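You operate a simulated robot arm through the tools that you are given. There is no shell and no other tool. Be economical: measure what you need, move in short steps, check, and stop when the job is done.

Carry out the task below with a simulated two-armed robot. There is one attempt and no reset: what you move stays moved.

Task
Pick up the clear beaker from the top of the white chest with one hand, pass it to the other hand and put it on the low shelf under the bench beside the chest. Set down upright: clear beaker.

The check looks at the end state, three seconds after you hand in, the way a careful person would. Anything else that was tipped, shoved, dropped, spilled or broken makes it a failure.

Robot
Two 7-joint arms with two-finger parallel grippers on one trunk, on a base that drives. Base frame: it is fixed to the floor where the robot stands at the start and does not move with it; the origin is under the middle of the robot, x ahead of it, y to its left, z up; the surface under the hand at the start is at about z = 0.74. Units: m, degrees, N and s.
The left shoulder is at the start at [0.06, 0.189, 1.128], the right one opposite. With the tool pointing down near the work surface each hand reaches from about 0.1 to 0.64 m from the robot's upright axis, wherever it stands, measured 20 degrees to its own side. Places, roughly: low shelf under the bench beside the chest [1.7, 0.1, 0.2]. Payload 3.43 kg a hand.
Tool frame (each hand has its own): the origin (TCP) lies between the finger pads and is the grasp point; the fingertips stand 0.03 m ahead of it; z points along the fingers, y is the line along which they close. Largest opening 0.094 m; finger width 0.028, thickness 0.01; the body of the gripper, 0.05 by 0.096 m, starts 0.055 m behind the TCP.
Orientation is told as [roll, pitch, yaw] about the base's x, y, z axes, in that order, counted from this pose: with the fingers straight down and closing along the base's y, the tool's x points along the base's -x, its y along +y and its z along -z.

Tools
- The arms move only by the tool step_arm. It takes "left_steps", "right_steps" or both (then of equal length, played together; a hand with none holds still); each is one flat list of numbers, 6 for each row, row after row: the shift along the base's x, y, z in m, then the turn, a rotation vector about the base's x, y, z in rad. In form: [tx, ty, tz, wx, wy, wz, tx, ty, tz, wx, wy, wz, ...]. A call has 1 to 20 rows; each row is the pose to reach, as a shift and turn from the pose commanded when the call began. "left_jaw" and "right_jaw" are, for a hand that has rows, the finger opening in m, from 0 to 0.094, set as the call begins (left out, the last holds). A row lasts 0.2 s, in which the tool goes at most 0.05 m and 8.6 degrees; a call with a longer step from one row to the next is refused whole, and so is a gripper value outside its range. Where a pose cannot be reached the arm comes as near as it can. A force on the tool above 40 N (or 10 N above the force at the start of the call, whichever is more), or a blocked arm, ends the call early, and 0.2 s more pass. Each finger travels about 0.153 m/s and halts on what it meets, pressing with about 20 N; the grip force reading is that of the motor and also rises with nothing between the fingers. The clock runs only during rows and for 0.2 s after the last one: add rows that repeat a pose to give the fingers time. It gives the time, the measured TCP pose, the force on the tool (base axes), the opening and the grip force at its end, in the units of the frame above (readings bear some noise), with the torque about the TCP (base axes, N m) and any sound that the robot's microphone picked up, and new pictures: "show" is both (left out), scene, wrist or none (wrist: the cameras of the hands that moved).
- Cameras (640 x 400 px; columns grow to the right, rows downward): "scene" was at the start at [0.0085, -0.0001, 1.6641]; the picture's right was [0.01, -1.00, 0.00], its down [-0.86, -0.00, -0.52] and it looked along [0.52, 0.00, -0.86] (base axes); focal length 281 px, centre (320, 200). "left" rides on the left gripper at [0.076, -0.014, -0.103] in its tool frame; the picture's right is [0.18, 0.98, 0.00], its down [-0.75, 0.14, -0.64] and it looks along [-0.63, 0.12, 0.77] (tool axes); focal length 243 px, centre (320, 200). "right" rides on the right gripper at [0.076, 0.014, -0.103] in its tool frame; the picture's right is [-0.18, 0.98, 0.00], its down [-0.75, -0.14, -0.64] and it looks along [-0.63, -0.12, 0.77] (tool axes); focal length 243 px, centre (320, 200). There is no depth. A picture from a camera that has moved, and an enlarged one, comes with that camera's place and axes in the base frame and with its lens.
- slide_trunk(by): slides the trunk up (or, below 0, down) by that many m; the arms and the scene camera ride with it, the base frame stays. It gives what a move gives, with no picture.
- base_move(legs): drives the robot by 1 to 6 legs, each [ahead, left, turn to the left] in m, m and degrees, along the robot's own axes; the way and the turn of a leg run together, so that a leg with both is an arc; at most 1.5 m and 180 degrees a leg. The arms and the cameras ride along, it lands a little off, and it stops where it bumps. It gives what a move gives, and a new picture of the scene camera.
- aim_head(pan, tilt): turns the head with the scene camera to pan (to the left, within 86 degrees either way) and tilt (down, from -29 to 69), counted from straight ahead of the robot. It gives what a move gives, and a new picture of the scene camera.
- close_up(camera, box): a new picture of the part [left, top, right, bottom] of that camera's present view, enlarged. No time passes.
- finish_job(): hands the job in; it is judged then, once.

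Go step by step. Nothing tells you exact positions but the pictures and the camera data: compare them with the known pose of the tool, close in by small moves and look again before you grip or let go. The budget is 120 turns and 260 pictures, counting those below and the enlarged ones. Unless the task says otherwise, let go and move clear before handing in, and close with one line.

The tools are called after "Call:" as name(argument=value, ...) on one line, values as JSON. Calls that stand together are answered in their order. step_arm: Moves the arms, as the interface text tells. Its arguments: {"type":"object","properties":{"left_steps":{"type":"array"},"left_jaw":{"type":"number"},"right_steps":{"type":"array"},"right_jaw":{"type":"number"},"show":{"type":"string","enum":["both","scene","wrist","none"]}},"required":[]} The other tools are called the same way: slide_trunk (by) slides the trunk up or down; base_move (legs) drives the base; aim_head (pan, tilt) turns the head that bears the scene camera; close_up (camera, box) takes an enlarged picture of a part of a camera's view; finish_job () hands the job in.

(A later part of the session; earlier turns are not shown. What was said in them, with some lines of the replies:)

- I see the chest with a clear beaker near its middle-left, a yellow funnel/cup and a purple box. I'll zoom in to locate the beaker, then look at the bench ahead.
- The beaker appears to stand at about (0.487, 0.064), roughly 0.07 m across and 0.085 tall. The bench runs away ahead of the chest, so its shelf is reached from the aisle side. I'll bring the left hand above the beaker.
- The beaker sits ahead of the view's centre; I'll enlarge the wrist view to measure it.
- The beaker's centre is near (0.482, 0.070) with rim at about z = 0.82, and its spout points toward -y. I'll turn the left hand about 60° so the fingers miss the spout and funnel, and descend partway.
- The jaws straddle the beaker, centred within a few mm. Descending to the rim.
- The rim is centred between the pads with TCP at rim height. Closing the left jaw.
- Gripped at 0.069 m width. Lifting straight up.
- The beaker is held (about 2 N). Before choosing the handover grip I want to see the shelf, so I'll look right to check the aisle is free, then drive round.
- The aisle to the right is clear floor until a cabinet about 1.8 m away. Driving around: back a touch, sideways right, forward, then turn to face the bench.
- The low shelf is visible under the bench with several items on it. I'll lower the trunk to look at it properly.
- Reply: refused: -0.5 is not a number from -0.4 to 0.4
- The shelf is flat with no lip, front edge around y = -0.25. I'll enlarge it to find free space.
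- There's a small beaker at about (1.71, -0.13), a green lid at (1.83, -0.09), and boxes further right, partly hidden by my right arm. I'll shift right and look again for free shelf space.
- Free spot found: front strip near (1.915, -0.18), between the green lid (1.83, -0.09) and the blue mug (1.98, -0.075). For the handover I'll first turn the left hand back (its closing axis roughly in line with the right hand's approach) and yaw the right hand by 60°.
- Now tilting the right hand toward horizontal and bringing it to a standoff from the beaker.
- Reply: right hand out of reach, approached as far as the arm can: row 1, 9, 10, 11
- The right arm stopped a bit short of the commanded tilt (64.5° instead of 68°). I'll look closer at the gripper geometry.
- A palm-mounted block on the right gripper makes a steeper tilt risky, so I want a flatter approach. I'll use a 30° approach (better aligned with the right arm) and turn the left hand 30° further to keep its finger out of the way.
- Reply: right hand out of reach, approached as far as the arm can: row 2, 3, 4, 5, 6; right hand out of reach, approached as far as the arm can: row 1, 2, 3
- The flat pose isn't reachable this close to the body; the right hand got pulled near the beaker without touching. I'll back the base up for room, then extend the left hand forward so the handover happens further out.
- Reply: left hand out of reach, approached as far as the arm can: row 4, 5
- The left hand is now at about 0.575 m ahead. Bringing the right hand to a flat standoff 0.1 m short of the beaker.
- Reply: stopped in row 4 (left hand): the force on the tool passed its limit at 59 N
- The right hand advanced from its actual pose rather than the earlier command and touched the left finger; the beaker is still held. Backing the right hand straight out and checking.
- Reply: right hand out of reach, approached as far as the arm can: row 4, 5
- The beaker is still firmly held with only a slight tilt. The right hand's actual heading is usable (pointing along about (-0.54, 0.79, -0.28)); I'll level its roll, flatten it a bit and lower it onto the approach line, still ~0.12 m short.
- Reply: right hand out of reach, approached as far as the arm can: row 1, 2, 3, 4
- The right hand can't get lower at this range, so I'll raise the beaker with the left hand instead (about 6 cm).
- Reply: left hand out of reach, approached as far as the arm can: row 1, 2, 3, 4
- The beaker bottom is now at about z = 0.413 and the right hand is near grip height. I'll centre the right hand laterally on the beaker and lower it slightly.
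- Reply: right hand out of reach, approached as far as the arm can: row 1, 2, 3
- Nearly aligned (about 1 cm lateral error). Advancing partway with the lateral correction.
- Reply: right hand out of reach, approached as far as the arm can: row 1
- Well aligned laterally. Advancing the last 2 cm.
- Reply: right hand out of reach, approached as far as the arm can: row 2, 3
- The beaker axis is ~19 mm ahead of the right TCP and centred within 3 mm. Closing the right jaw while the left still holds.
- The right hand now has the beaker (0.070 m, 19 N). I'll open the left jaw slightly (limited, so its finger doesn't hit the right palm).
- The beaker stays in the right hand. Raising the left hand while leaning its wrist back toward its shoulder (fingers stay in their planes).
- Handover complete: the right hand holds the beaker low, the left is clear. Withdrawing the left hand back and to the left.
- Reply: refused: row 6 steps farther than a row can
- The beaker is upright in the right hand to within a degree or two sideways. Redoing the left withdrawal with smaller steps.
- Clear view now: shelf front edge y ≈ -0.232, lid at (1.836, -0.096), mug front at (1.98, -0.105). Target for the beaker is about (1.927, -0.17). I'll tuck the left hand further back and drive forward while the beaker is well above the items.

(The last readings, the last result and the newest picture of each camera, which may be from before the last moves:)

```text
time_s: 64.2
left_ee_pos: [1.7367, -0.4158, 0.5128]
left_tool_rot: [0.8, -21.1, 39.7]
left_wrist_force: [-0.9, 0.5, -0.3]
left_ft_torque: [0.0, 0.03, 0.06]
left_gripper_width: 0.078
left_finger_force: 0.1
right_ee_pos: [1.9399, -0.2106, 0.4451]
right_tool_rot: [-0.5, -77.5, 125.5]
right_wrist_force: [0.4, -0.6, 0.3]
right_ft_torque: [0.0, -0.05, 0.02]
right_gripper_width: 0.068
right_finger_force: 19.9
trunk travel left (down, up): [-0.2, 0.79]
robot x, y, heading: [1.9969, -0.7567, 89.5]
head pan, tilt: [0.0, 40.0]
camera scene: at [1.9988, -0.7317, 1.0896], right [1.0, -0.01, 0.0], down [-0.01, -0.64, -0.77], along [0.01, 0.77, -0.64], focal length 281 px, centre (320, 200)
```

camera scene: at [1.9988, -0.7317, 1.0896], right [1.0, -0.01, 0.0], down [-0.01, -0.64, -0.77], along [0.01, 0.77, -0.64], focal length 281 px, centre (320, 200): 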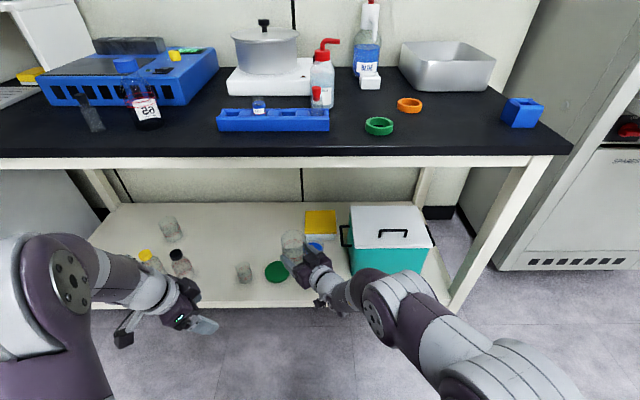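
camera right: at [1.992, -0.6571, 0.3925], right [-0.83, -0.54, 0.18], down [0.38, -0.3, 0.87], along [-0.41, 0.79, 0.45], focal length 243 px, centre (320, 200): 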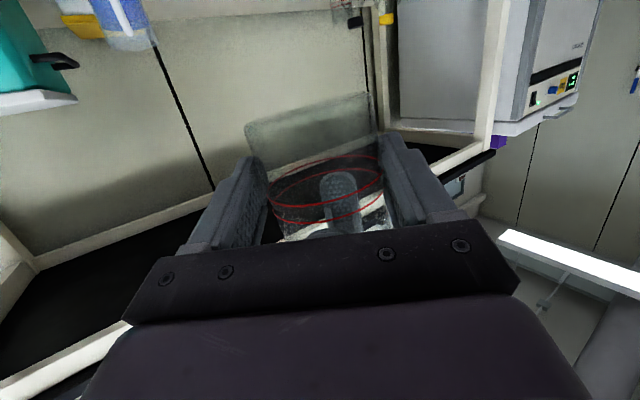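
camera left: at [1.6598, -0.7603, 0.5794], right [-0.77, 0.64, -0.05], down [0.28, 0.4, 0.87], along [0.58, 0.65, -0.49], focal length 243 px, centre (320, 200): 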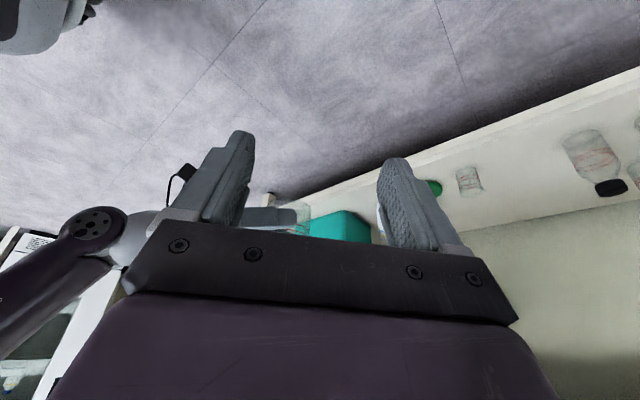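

The beaker is above the shelf front. Lowering the trunk partway and checking.

Call:
slide_trunk(by=-0.12)

Call:
aim_head(pan=0, tilt=45)

Call:
close_up(camera="scene", box=[210, 160, 430, 320])

Call:
close_up(camera="right", box=[0, 0, 640, 400])

```text
time_s: 65.7
left_ee_pos: [1.7364, -0.416, 0.3932]
left_tool_rot: [0.9, -21.0, 39.7]
left_wrist_force: [-1.1, -0.5, -0.2]
left_ft_torque: [-0.01, -0.03, 0.03]
left_gripper_width: 0.0778
left_finger_force: 0.0
right_ee_pos: [1.9411, -0.2119, 0.3243]
right_tool_rot: [-0.4, -77.7, 125.5]
right_wrist_force: [-0.2, -0.4, -0.6]
right_ft_torque: [-0.01, -0.04, -0.01]
right_gripper_width: 0.0676
right_finger_force: 20.0
trunk travel left (down, up): [-0.08, 0.91]
robot x, y, heading: [1.9981, -0.7567, 89.4]
head pan, tilt: [0.0, 40.0]
```

```text
time_s: 66.4
left_ee_pos: [1.7359, -0.4167, 0.3929]
left_tool_rot: [0.9, -21.1, 39.7]
left_wrist_force: [0.3, 0.4, 0.1]
left_ft_torque: [-0.03, 0.0, 0.0]
left_gripper_width: 0.0781
left_finger_force: 0.0
right_ee_pos: [1.9415, -0.2125, 0.3239]
right_tool_rot: [-0.5, -77.6, 125.5]
right_wrist_force: [-0.1, -0.1, -0.2]
right_ft_torque: [0.0, -0.03, -0.02]
right_gripper_width: 0.0678
right_finger_force: 19.8
trunk travel left (down, up): [-0.08, 0.91]
robot x, y, heading: [2.0006, -0.7565, 89.3]
head pan, tilt: [0.0, 45.0]
camera scene: at [1.9988, -0.7354, 0.9624], right [1.0, -0.01, 0.0], down [-0.01, -0.71, -0.71], along [0.01, 0.71, -0.71], focal length 281 px, centre (320, 200)
```

scene: 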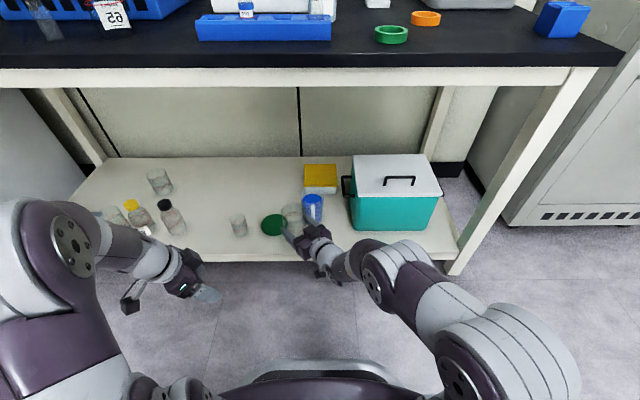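

```text
2.50 times, centred on (320, 240) of scene
camera zoom: at [1.9988, -0.7354, 0.9624], right [1.0, -0.01, 0.0], down [-0.01, -0.71, -0.71], along [0.01, 0.71, -0.71], focal length 702 px, centre (320, 100)
```

zoom: 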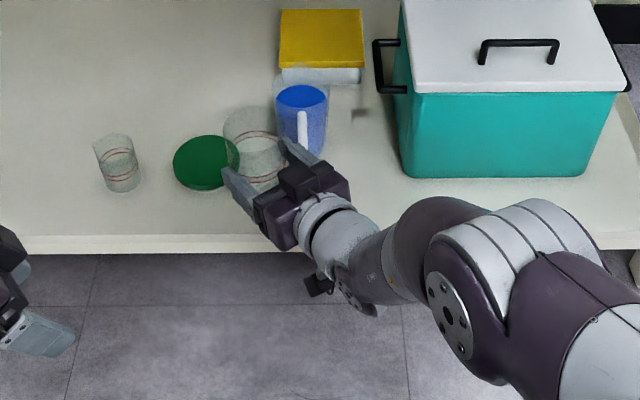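

```text
1.00 times, centred on (320, 200) of right (not enlarged: the box is as wide or as high as the picture)
camera zoom: at [1.9963, -0.3159, 0.2727], right [-0.83, -0.53, 0.18], down [0.38, -0.3, 0.87], along [-0.41, 0.79, 0.45], focal length 243 px, centre (320, 200)
```

zoom: 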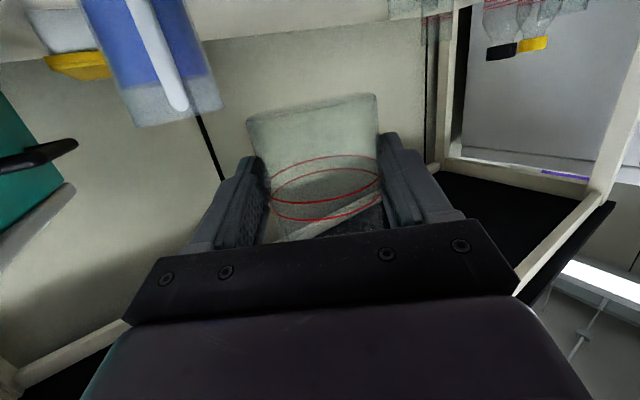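

The base of the beaker is about 0.036 below the TCP (z ≈ 0.288). I'll nudge forward ~3 cm to reach about (1.935, -0.165), then lower more.

Call:
base_move(legs=[[0.033, -0.004, 0]])

Call:
slide_trunk(by=-0.05)

Call:
close_up(camera="scene", box=[230, 160, 390, 280])

Call:
close_up(camera="right", box=[0, 0, 640, 400])

Call:
close_up(camera="left", box=[0, 0, 640, 400])

```text
time_s: 67.2
left_ee_pos: [1.7421, -0.383, 0.3939]
left_tool_rot: [0.9, -20.9, 39.6]
left_wrist_force: [0.2, 0.6, 0.2]
left_ft_torque: [-0.01, -0.04, -0.02]
left_gripper_width: 0.0782
left_finger_force: 0.1
right_ee_pos: [1.9451, -0.178, 0.3256]
right_tool_rot: [-0.5, -77.7, 125.5]
right_wrist_force: [0.2, 0.9, 0.2]
right_ft_torque: [-0.01, -0.05, -0.02]
right_gripper_width: 0.0677
right_finger_force: 19.8
trunk travel left (down, up): [-0.08, 0.91]
robot x, y, heading: [2.0017, -0.7248, 89.6]
head pan, tilt: [0.0, 45.0]
camera scene: at [2.0032, -0.7021, 0.9623], right [1.0, -0.01, 0.0], down [-0.01, -0.71, -0.71], along [0.01, 0.71, -0.71], focal length 281 px, centre (320, 200)
```

scene: 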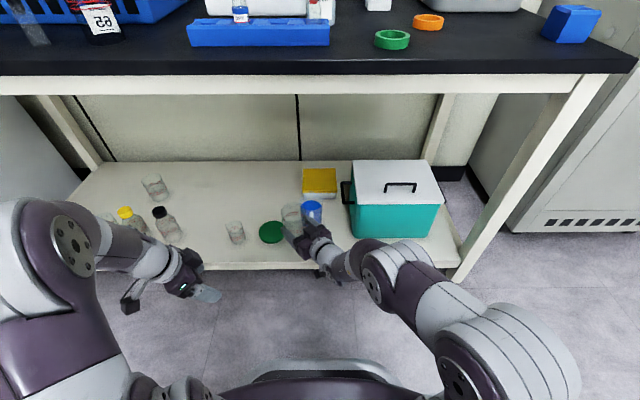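

```text
time_s: 68.2
left_ee_pos: [1.7403, -0.3839, 0.3428]
left_tool_rot: [0.9, -21.0, 39.6]
left_wrist_force: [-0.2, 0.4, -1.1]
left_ft_torque: [-0.01, -0.02, -0.01]
left_gripper_width: 0.0783
left_finger_force: 0.1
right_ee_pos: [1.9455, -0.1794, 0.2757]
right_tool_rot: [-0.5, -77.6, 125.5]
right_wrist_force: [0.6, 0.0, 0.0]
right_ft_torque: [-0.01, 0.01, -0.01]
right_gripper_width: 0.0673
right_finger_force: 19.6
trunk travel left (down, up): [-0.03, 0.96]
robot x, y, heading: [2.0016, -0.7227, 89.5]
head pan, tilt: [0.0, 45.0]
```

```text
3.33 times, centred on (310, 220) of scene
camera zoom: at [2.0032, -0.7021, 0.9124], right [1.0, -0.01, 0.0], down [-0.01, -0.71, -0.71], along [0.01, 0.71, -0.71], focal length 936 px, centre (353, 133)
```

zoom: 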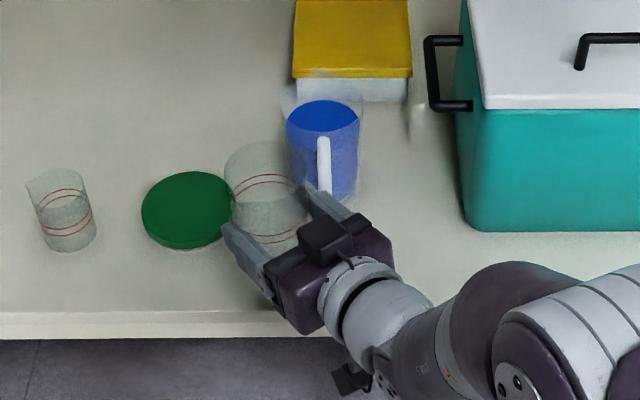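

```text
1.00 times, centred on (320, 200) of right (not enlarged: the box is as wide or as high as the picture)
camera zoom: at [2.0006, -0.2826, 0.2227], right [-0.83, -0.53, 0.18], down [0.38, -0.3, 0.87], along [-0.41, 0.79, 0.45], focal length 243 px, centre (320, 200)
```

zoom: 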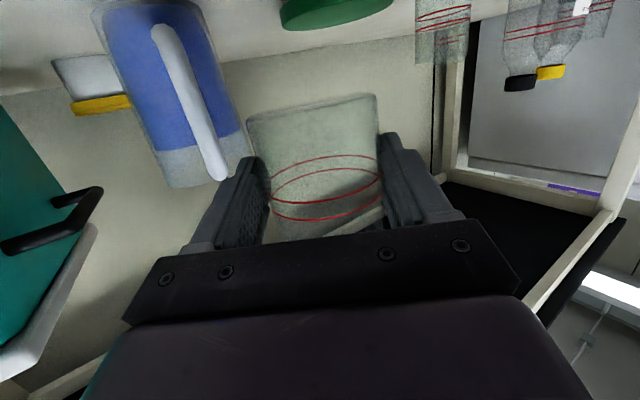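

```text
1.00 times, centred on (320, 200) of left (not enlarged: the box is as wide or as high as the picture)
camera zoom: at [1.668, -0.4629, 0.4111], right [-0.76, 0.64, -0.05], down [0.28, 0.4, 0.87], along [0.58, 0.65, -0.49], focal length 243 px, centre (320, 200)
```

zoom: 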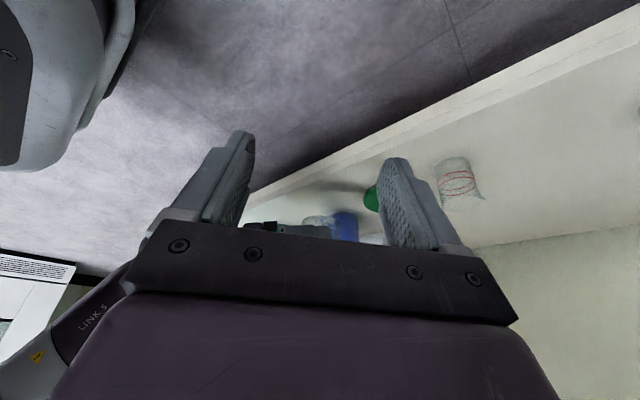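

The shelf surface seems a bit lower than I assumed (perhaps z ≈ 0.16–0.18), and the right arm is at its low limit at this reach. I'll back the base 10 cm and extend the arm 10 cm, which should let it go lower.

Call:
base_move(legs=[[-0.1, 0, 0]])

Call:
step_arm(right_steps=[0, 0.025, 0, 0, 0, 0, 0, 0.05, 0, 0, 0, 0, -0.002, 0.075, 0, 0, 0, 0, -0.003, 0.095, 0, 0, 0, 0, -0.003, 0.095, 0, 0, 0, 0])

Call:
close_up(camera="scene", box=[230, 140, 390, 260])

```text
time_s: 69.3
left_ee_pos: [1.7392, -0.4825, 0.3426]
left_tool_rot: [1.0, -21.0, 39.7]
left_wrist_force: [-0.3, -0.4, 0.3]
left_ft_torque: [0.0, 0.01, 0.03]
left_gripper_width: 0.078
left_finger_force: 0.1
right_ee_pos: [1.9435, -0.2786, 0.2746]
right_tool_rot: [-0.5, -77.6, 125.5]
right_wrist_force: [-0.1, 0.2, 0.2]
right_ft_torque: [-0.02, 0.02, -0.01]
right_gripper_width: 0.0679
right_finger_force: 20.2
trunk travel left (down, up): [-0.03, 0.96]
robot x, y, heading: [1.9988, -0.8265, 89.6]
head pan, tilt: [0.0, 45.0]
camera scene: at [2.0023, -0.8018, 0.9123], right [1.0, -0.01, 0.0], down [-0.01, -0.71, -0.71], along [0.01, 0.71, -0.71], focal length 281 px, centre (320, 200)
```

scene: 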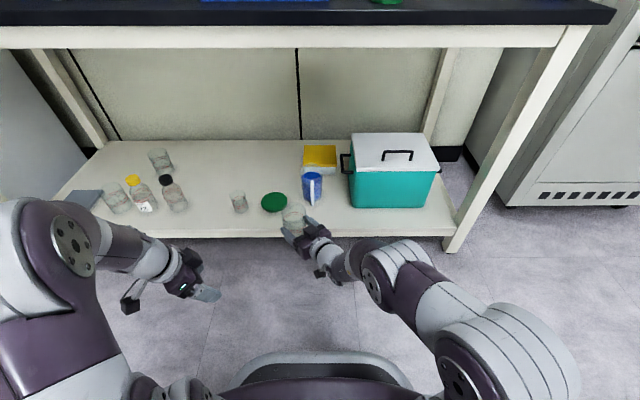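

```text
time_s: 70.5
left_ee_pos: [1.7396, -0.4826, 0.3435]
left_tool_rot: [0.9, -21.0, 39.8]
left_wrist_force: [0.3, -0.4, 0.5]
left_ft_torque: [0.03, -0.04, -0.01]
left_gripper_width: 0.0781
left_finger_force: 0.0
right_ee_pos: [1.9409, -0.1837, 0.2749]
right_tool_rot: [-0.5, -77.6, 125.4]
right_wrist_force: [-0.4, -0.2, -0.6]
right_ft_torque: [0.0, 0.02, 0.0]
right_gripper_width: 0.0675
right_finger_force: 20.5
trunk travel left (down, up): [-0.03, 0.96]
robot x, y, heading: [2.002, -0.8231, 89.5]
head pan, tilt: [0.0, 45.0]
camera scene: at [2.0023, -0.8018, 0.9123], right [1.0, -0.01, 0.0], down [-0.01, -0.71, -0.71], along [0.01, 0.71, -0.71], focal length 281 px, centre (320, 200)
camera right: at [1.9957, -0.2877, 0.2228], right [-0.83, -0.53, 0.18], down [0.38, -0.3, 0.87], along [-0.41, 0.79, 0.45], focal length 243 px, centre (320, 200)
```

scene: 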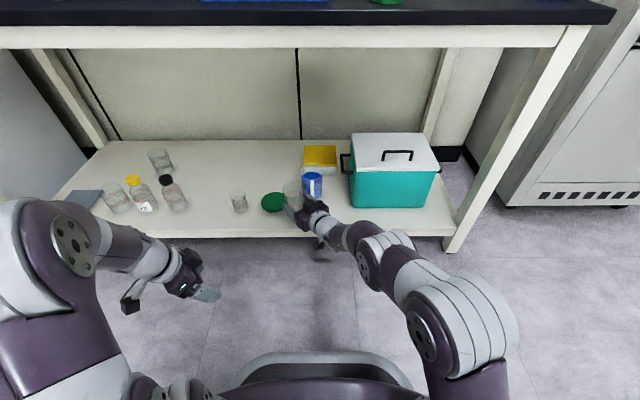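
right: 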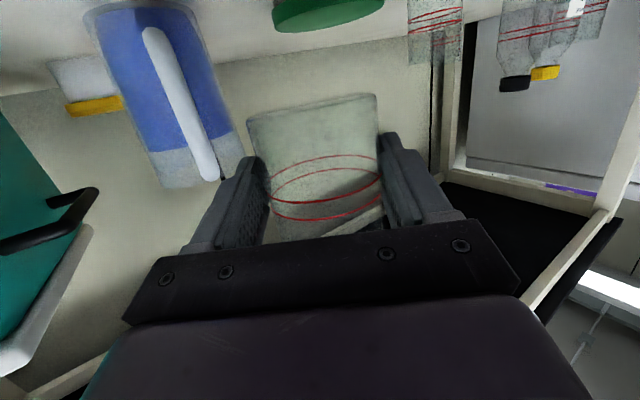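

```text
3.33 times, centred on (310, 200) of scene
camera zoom: at [2.0023, -0.8018, 0.9123], right [1.0, -0.01, 0.0], down [-0.01, -0.71, -0.71], along [0.01, 0.71, -0.71], focal length 936 px, centre (353, 200)
```

zoom: 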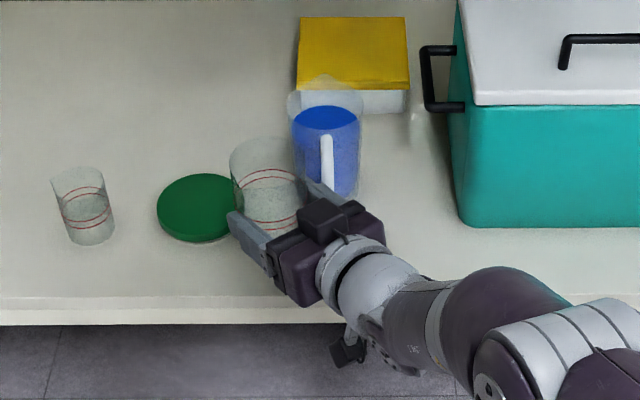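

Comparing views, the shelf top is about z ≈ 0.17 and its front edge y ≈ -0.20, so I'll aim a bit deeper: axis at about (1.935, -0.142). Moving there, then lowering 4 cm.

Call:
step_arm(right_steps=[0.004, 0.027, 0, 0, 0, 0, 0.004, 0.027, -0.02, 0, 0, 0, 0.004, 0.027, -0.04, 0, 0, 0, 0.004, 0.027, -0.04, 0, 0, 0])

Call:
close_up(camera="scene", box=[230, 140, 390, 260])

```text
time_s: 71.5
left_ee_pos: [1.7396, -0.4824, 0.3427]
left_tool_rot: [0.9, -20.9, 39.9]
left_wrist_force: [0.0, 0.2, -0.2]
left_ft_torque: [0.02, 0.0, 0.03]
left_gripper_width: 0.0782
left_finger_force: 0.1
right_ee_pos: [1.9435, -0.1574, 0.2368]
right_tool_rot: [-0.4, -77.6, 125.5]
right_wrist_force: [-0.3, 0.3, 0.7]
right_ft_torque: [-0.01, 0.0, -0.02]
right_gripper_width: 0.0675
right_finger_force: 19.8
trunk travel left (down, up): [-0.03, 0.96]
robot x, y, heading: [1.9989, -0.8206, 89.4]
head pan, tilt: [0.0, 45.0]
camera scene: at [2.0023, -0.8018, 0.9123], right [1.0, -0.01, 0.0], down [-0.01, -0.71, -0.71], along [0.01, 0.71, -0.71], focal length 281 px, centre (320, 200)
camera right: at [1.9994, -0.2607, 0.1834], right [-0.83, -0.53, 0.18], down [0.38, -0.3, 0.87], along [-0.41, 0.79, 0.45], focal length 243 px, centre (320, 200)
```

scene: 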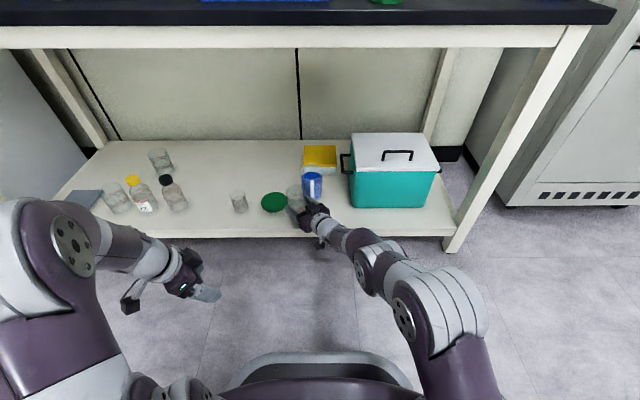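
right: 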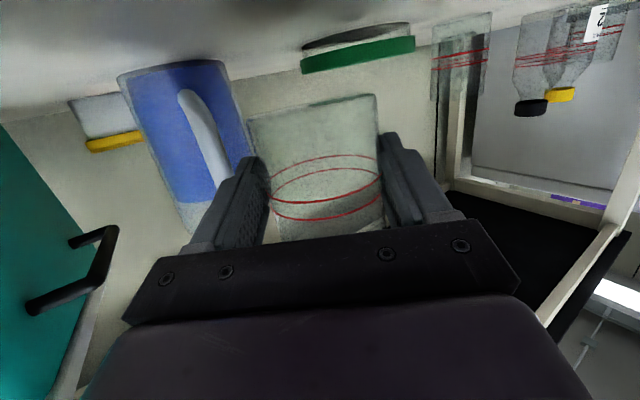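

```text
3.33 times, centred on (310, 200) of scene
camera zoom: at [2.0023, -0.8018, 0.9123], right [1.0, -0.01, 0.0], down [-0.01, -0.71, -0.71], along [0.01, 0.71, -0.71], focal length 936 px, centre (353, 200)
```

zoom: 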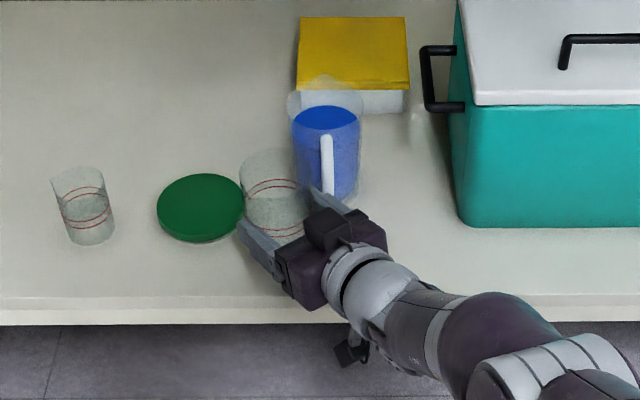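

Now I need a better height estimate; enlarging the right wrist view near shelf level.

Call:
close_up(camera="right", box=[60, 0, 460, 250])

Call:
close_up(camera="right", box=[220, 0, 440, 140])

```text
1.60 times, centred on (260, 125) of right
camera zoom: at [1.9994, -0.2607, 0.1834], right [-0.83, -0.53, 0.18], down [0.38, -0.3, 0.87], along [-0.41, 0.79, 0.45], focal length 388 px, centre (416, 320)
```

zoom: 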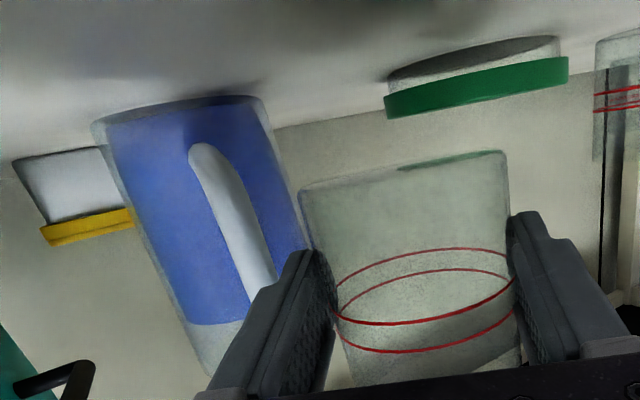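

```text
2.86 times, centred on (330, 70) of right
camera zoom: at [1.9994, -0.2607, 0.1834], right [-0.83, -0.53, 0.18], down [0.38, -0.3, 0.87], along [-0.41, 0.79, 0.45], focal length 693 px, centre (291, 571)
```

zoom: 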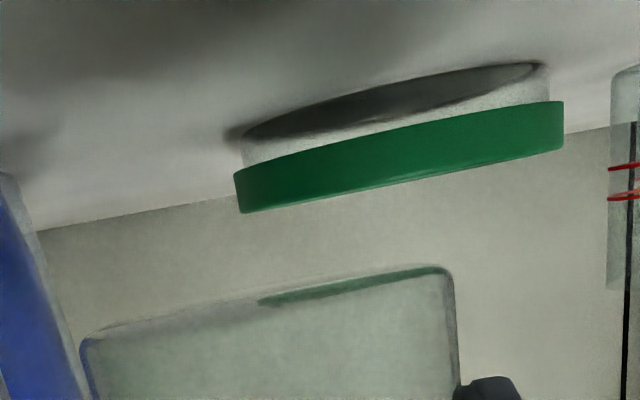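

The shelf top is at about z = 0.162 and the beaker base about 0.197. Lowering 2.6 cm with a slight push deeper, then creeping down.

Call:
step_arm(right_steps=[0.001, 0.006, -0.01, 0, 0, 0, 0.001, 0.006, -0.02, 0, 0, 0, 0.001, 0.006, -0.026, 0, 0, 0, 0.001, 0.006, -0.026, 0, 0, 0], show="wrist")

Call:
close_up(camera="scene", box=[250, 160, 370, 250])

Call:
close_up(camera="right", box=[220, 0, 440, 140])

```text
time_s: 72.5
left_ee_pos: [1.7392, -0.4831, 0.3435]
left_tool_rot: [1.0, -20.9, 39.8]
left_wrist_force: [-1.0, 1.4, -0.7]
left_ft_torque: [-0.03, 0.01, 0.0]
left_gripper_width: 0.0782
left_finger_force: 0.0
right_ee_pos: [1.9464, -0.1503, 0.2093]
right_tool_rot: [-0.5, -77.7, 125.5]
right_wrist_force: [0.4, 1.1, 0.0]
right_ft_torque: [-0.03, 0.0, -0.02]
right_gripper_width: 0.0676
right_finger_force: 20.0
trunk travel left (down, up): [-0.03, 0.96]
robot x, y, heading: [2.0017, -0.8255, 89.5]
head pan, tilt: [0.0, 45.0]
camera right: at [2.0014, -0.2551, 0.1573], right [-0.83, -0.53, 0.18], down [0.38, -0.3, 0.87], along [-0.41, 0.79, 0.45], focal length 243 px, centre (320, 200)
```

right: 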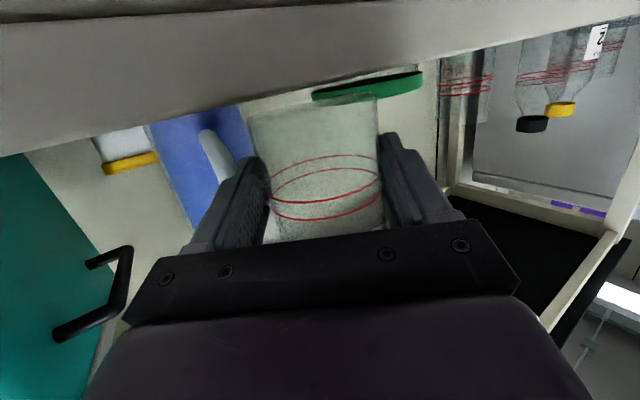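

```text
4.44 times, centred on (310, 205) of scene
camera zoom: at [2.0023, -0.8018, 0.9123], right [1.0, -0.01, 0.0], down [-0.01, -0.71, -0.71], along [0.01, 0.71, -0.71], focal length 1249 px, centre (364, 178)
```

zoom: 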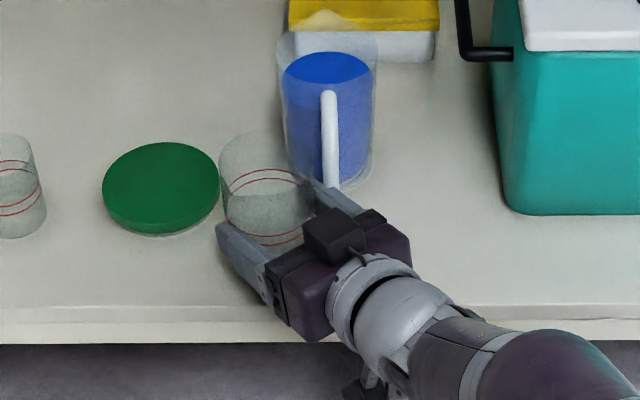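

```text
2.86 times, centred on (330, 70) of right
camera zoom: at [2.0014, -0.2551, 0.1573], right [-0.83, -0.53, 0.18], down [0.38, -0.3, 0.87], along [-0.41, 0.79, 0.45], focal length 693 px, centre (291, 571)
```

zoom: 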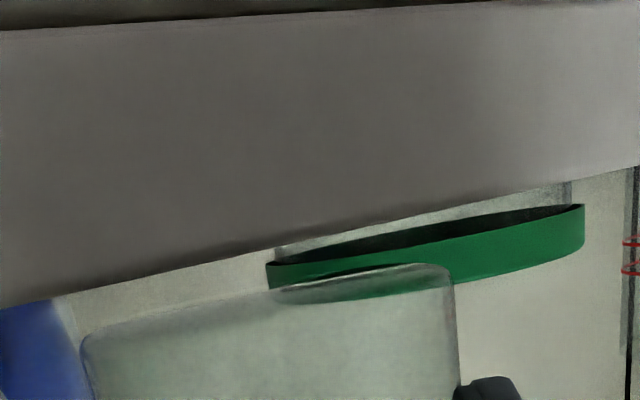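

The view now clearly shows the shelf's front edge at z ≈ 0.16; the beaker base is about 1 cm above. Creeping down.

Call:
step_arm(right_steps=[0, 0, -0.003, 0, 0, 0, 0, 0, -0.006, 0, 0, 0, 0, 0, -0.008, 0, 0, 0, 0, 0, -0.008, 0, 0, 0], show="wrist")

Call:
close_up(camera="right", box=[220, 0, 440, 140])

```text
time_s: 73.5
left_ee_pos: [1.74, -0.4817, 0.3442]
left_tool_rot: [0.9, -21.0, 39.8]
left_wrist_force: [-1.2, -0.2, -0.6]
left_ft_torque: [0.0, -0.03, 0.02]
left_gripper_width: 0.0778
left_finger_force: 0.1
right_ee_pos: [1.946, -0.1506, 0.2007]
right_tool_rot: [-0.4, -77.6, 125.5]
right_wrist_force: [0.0, -0.5, 0.3]
right_ft_torque: [0.01, -0.03, -0.02]
right_gripper_width: 0.0677
right_finger_force: 19.3
trunk travel left (down, up): [-0.03, 0.96]
robot x, y, heading: [2.0048, -0.8253, 89.2]
head pan, tilt: [0.0, 45.0]
camera right: at [2.0019, -0.255, 0.1485], right [-0.83, -0.53, 0.18], down [0.38, -0.3, 0.87], along [-0.41, 0.79, 0.45], focal length 243 px, centre (320, 200)
```

right: 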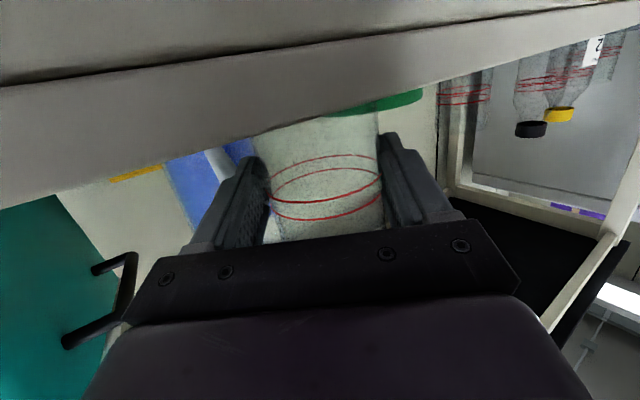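

```text
2.86 times, centred on (330, 70) of right
camera zoom: at [2.0019, -0.255, 0.1485], right [-0.83, -0.53, 0.18], down [0.38, -0.3, 0.87], along [-0.41, 0.79, 0.45], focal length 693 px, centre (291, 571)
```

zoom: 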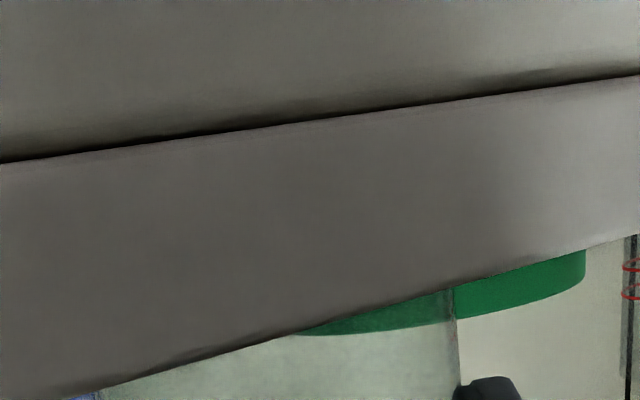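

No contact yet; a few more millimetres in small steps.

Call:
step_arm(right_steps=[0, 0, -0.002, 0, 0, 0, 0, 0, -0.004, 0, 0, 0, 0, 0, -0.004, 0, 0, 0], show="none")

Call:
step_arm(right_steps=[0, 0, -0.001, 0, 0, 0, 0, 0, -0.002, 0, 0, 0, 0, 0, -0.002, 0, 0, 0], show="none")

```text
time_s: 74.3
left_ee_pos: [1.7394, -0.4835, 0.3442]
left_tool_rot: [1.0, -21.1, 39.7]
left_wrist_force: [-0.7, 0.5, 0.1]
left_ft_torque: [-0.04, 0.0, 0.01]
left_gripper_width: 0.0781
left_finger_force: 0.1
right_ee_pos: [1.9468, -0.149, 0.2014]
right_tool_rot: [-1.0, -77.9, 126.0]
right_wrist_force: [0.4, 4.6, 11.3]
right_ft_torque: [-0.03, 0.01, -0.01]
right_gripper_width: 0.068
right_finger_force: 19.9
trunk travel left (down, up): [-0.03, 0.96]
robot x, y, heading: [2.0016, -0.8217, 89.9]
head pan, tilt: [0.0, 45.0]
```

```text
time_s: 75.1
left_ee_pos: [1.7398, -0.4832, 0.3441]
left_tool_rot: [1.0, -21.1, 39.7]
left_wrist_force: [-0.4, 0.2, 0.0]
left_ft_torque: [0.0, 0.0, 0.0]
left_gripper_width: 0.078
left_finger_force: 0.0
right_ee_pos: [1.9472, -0.1484, 0.1972]
right_tool_rot: [-0.8, -77.9, 125.7]
right_wrist_force: [3.5, 4.2, 12.5]
right_ft_torque: [0.13, 0.19, 0.0]
right_gripper_width: 0.0676
right_finger_force: 20.0
trunk travel left (down, up): [-0.03, 0.96]
robot x, y, heading: [1.9992, -0.8207, 89.4]
head pan, tilt: [0.0, 45.0]
```

Contact: about 12 N upward. Checking by picture before releasing.

Call:
close_up(camera="scene", box=[250, 160, 370, 250])

Call:
close_up(camera="right", box=[0, 0, 640, 400])

```text
4.44 times, centred on (310, 205) of scene
camera zoom: at [2.0025, -0.8032, 0.9124], right [1.0, -0.01, 0.0], down [-0.01, -0.71, -0.71], along [0.01, 0.71, -0.71], focal length 1249 px, centre (364, 178)
```

zoom: 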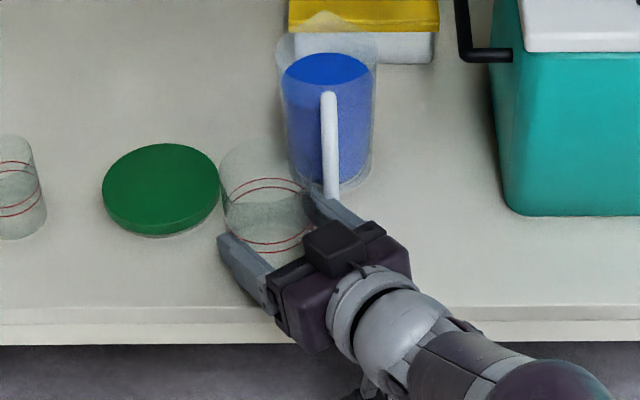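

```text
1.00 times, centred on (320, 200) of right (not enlarged: the box is as wide or as high as the picture)
camera zoom: at [2.0014, -0.2539, 0.1442], right [-0.83, -0.53, 0.18], down [0.38, -0.3, 0.87], along [-0.41, 0.79, 0.45], focal length 243 px, centre (320, 200)
```

zoom: 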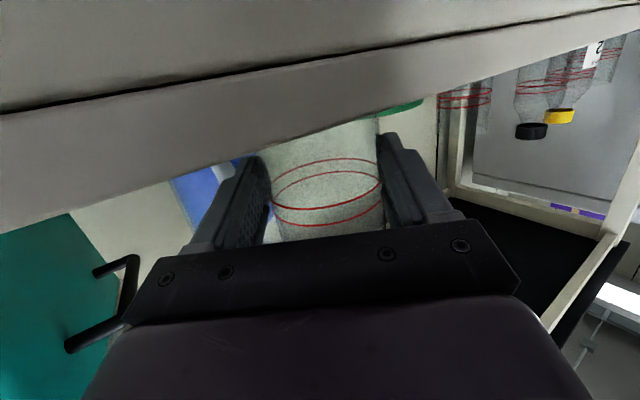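

The beaker is standing on the shelf, upright and clear of the edge, lid and mug. Easing the downward press before opening.

Call:
step_arm(right_steps=[0, 0, 0.001, 0, 0, 0, 0, 0, 0.002, 0, 0, 0, 0, 0, 0.002, 0, 0, 0], show="none")

```text
time_s: 75.9
left_ee_pos: [1.7388, -0.484, 0.3431]
left_tool_rot: [0.9, -21.0, 39.8]
left_wrist_force: [-0.2, 0.0, 0.2]
left_ft_torque: [0.02, -0.03, -0.02]
left_gripper_width: 0.0778
left_finger_force: 0.0
right_ee_pos: [1.946, -0.1504, 0.196]
right_tool_rot: [-0.6, -77.5, 125.6]
right_wrist_force: [0.1, -1.5, 3.1]
right_ft_torque: [0.06, 0.23, 0.05]
right_gripper_width: 0.0669
right_finger_force: 19.6
trunk travel left (down, up): [-0.03, 0.96]
robot x, y, heading: [2.0017, -0.8218, 89.6]
head pan, tilt: [0.0, 45.0]
```

Only 3 N remains. Opening the right jaw just a little.

Call:
step_arm(right_steps=[0, 0, 0, 0, 0, 0, 0, 0, 0, 0, 0, 0, 0, 0, 0, 0, 0, 0], right_jaw=0.077, show="none")

Call:
close_up(camera="scene", box=[250, 160, 370, 250])

Call:
close_up(camera="right", box=[180, 80, 460, 260])

```text
time_s: 76.7
left_ee_pos: [1.7401, -0.4821, 0.3439]
left_tool_rot: [0.9, -21.1, 39.8]
left_wrist_force: [0.3, 0.2, -0.1]
left_ft_torque: [-0.01, -0.06, 0.03]
left_gripper_width: 0.0779
left_finger_force: 0.0
right_ee_pos: [1.9445, -0.1504, 0.1964]
right_tool_rot: [-0.5, -77.6, 125.5]
right_wrist_force: [0.0, -0.5, -0.3]
right_ft_torque: [-0.02, 0.02, -0.01]
right_gripper_width: 0.0767
right_finger_force: 0.1
trunk travel left (down, up): [-0.03, 0.96]
robot x, y, heading: [2.0009, -0.8216, 89.5]
head pan, tilt: [0.0, 45.0]
```

```text
4.44 times, centred on (310, 205) of scene
camera zoom: at [2.0023, -0.8019, 0.9123], right [1.0, -0.01, 0.0], down [-0.01, -0.71, -0.71], along [0.01, 0.71, -0.71], focal length 1249 px, centre (364, 178)
```

zoom: 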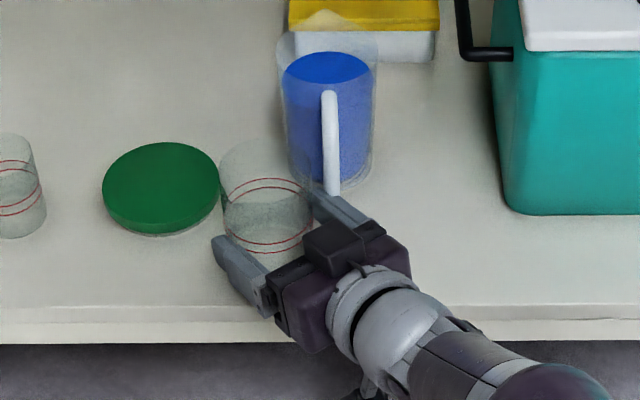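

```text
2.22 times, centred on (320, 170) of right
camera zoom: at [2.0012, -0.2546, 0.1445], right [-0.83, -0.53, 0.18], down [0.38, -0.3, 0.87], along [-0.41, 0.79, 0.45], focal length 539 px, centre (320, 267)
```

zoom: 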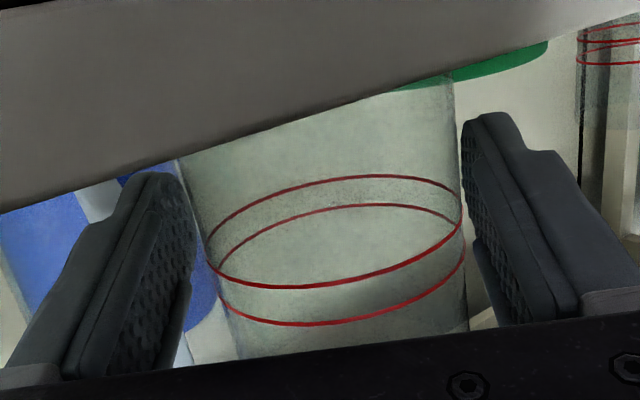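

Released; both pads are clear of the glass. Retreating straight back along the tool axis with the arm.

Call:
step_arm(right_steps=[0.006, -0.008, 0.002, 0, 0, 0, 0.012, -0.016, 0.004, 0, 0, 0, 0.018, -0.025, 0.006, 0, 0, 0, 0.024, -0.033, 0.008, 0, 0, 0, 0.03, -0.042, 0.01, 0, 0, 0, 0.036, -0.05, 0.012, 0, 0, 0, 0.036, -0.05, 0.012, 0, 0, 0], show="wrist")

Call:
close_up(camera="scene", box=[250, 160, 370, 250])

```text
time_s: 78.3
left_ee_pos: [1.7399, -0.4838, 0.3441]
left_tool_rot: [0.9, -21.1, 39.9]
left_wrist_force: [0.4, -0.5, 0.6]
left_ft_torque: [-0.02, 0.0, 0.0]
left_gripper_width: 0.0781
left_finger_force: 0.1
right_ee_pos: [1.9818, -0.2007, 0.209]
right_tool_rot: [-0.6, -77.6, 125.5]
right_wrist_force: [0.0, 0.6, -0.7]
right_ft_torque: [0.0, 0.0, 0.0]
right_gripper_width: 0.0769
right_finger_force: 0.1
trunk travel left (down, up): [-0.03, 0.96]
robot x, y, heading: [2.0031, -0.8247, 89.3]
head pan, tilt: [0.0, 45.0]
camera right: at [2.0369, -0.3047, 0.1571], right [-0.83, -0.53, 0.18], down [0.38, -0.3, 0.87], along [-0.41, 0.79, 0.45], focal length 243 px, centre (320, 200)
```

right: 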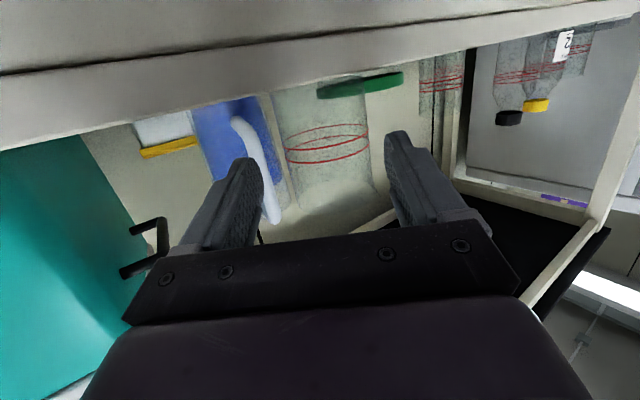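

```text
4.44 times, centred on (310, 205) of scene
camera zoom: at [2.0023, -0.8019, 0.9123], right [1.0, -0.01, 0.0], down [-0.01, -0.71, -0.71], along [0.01, 0.71, -0.71], focal length 1249 px, centre (364, 178)
```

zoom: 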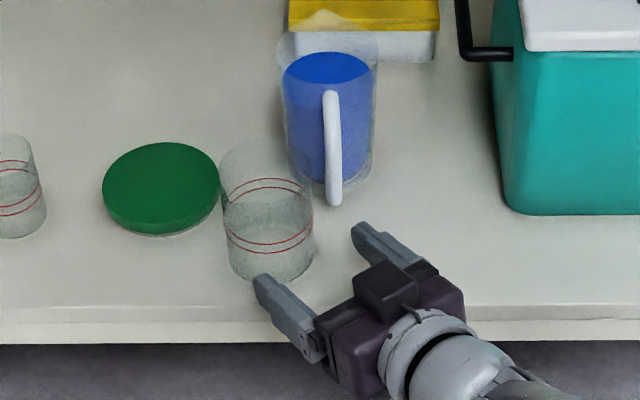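

The beaker stands upright on the shelf and the fingers are past it. Driving the base back (diagonally along the same line) to move clear.

Call:
base_move(legs=[[-0.13, -0.09, 0], [-0.25, 0, 0]])

Call:
close_up(camera="scene", box=[170, 110, 370, 240])

```text
time_s: 81.2
left_ee_pos: [1.8279, -0.8632, 0.3441]
left_tool_rot: [0.9, -21.0, 39.4]
left_wrist_force: [-0.3, 0.5, -0.3]
left_ft_torque: [-0.01, -0.01, 0.03]
left_gripper_width: 0.0781
left_finger_force: 0.2
right_ee_pos: [2.071, -0.5826, 0.2097]
right_tool_rot: [-0.5, -77.6, 125.3]
right_wrist_force: [-0.2, 0.1, 1.0]
right_ft_torque: [0.01, 0.0, 0.04]
right_gripper_width: 0.0769
right_finger_force: 0.1
trunk travel left (down, up): [-0.03, 0.96]
robot x, y, heading: [2.0895, -1.206, 89.4]
head pan, tilt: [0.0, 45.0]
camera scene: at [2.0882, -1.1842, 0.9123], right [1.0, -0.01, 0.0], down [-0.01, -0.71, -0.71], along [0.01, 0.71, -0.71], focal length 281 px, centre (320, 200)
```

scene: 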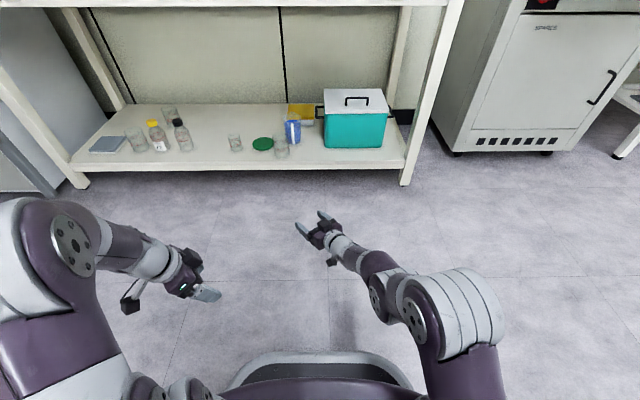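

```text
3.08 times, centred on (270, 175) of scene
camera zoom: at [2.0882, -1.1842, 0.9123], right [1.0, -0.01, 0.0], down [-0.01, -0.71, -0.71], along [0.01, 0.71, -0.71], focal length 864 px, centre (474, 277)
```

zoom: 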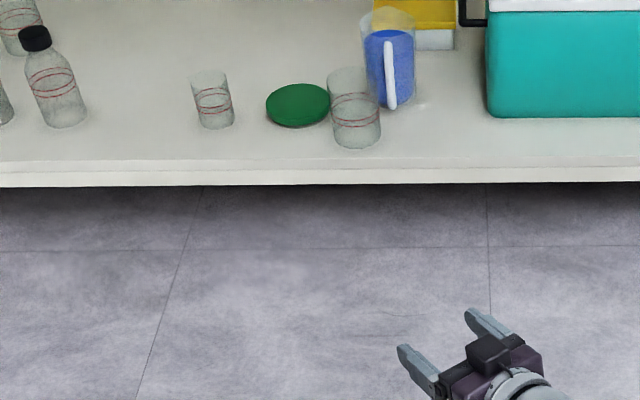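

The beaker stands upright on the low shelf, nothing else moved, and both hands are clear. Handing in.

Call:
finish_job()

```text
The job is handed in.
```

The clear beaker is standing upright on the low shelf. The left hand picked it up, passed it to the right hand, and the right hand set it down. In the last pictures nothing else on the shelf looked moved, and both hands were clear of it.
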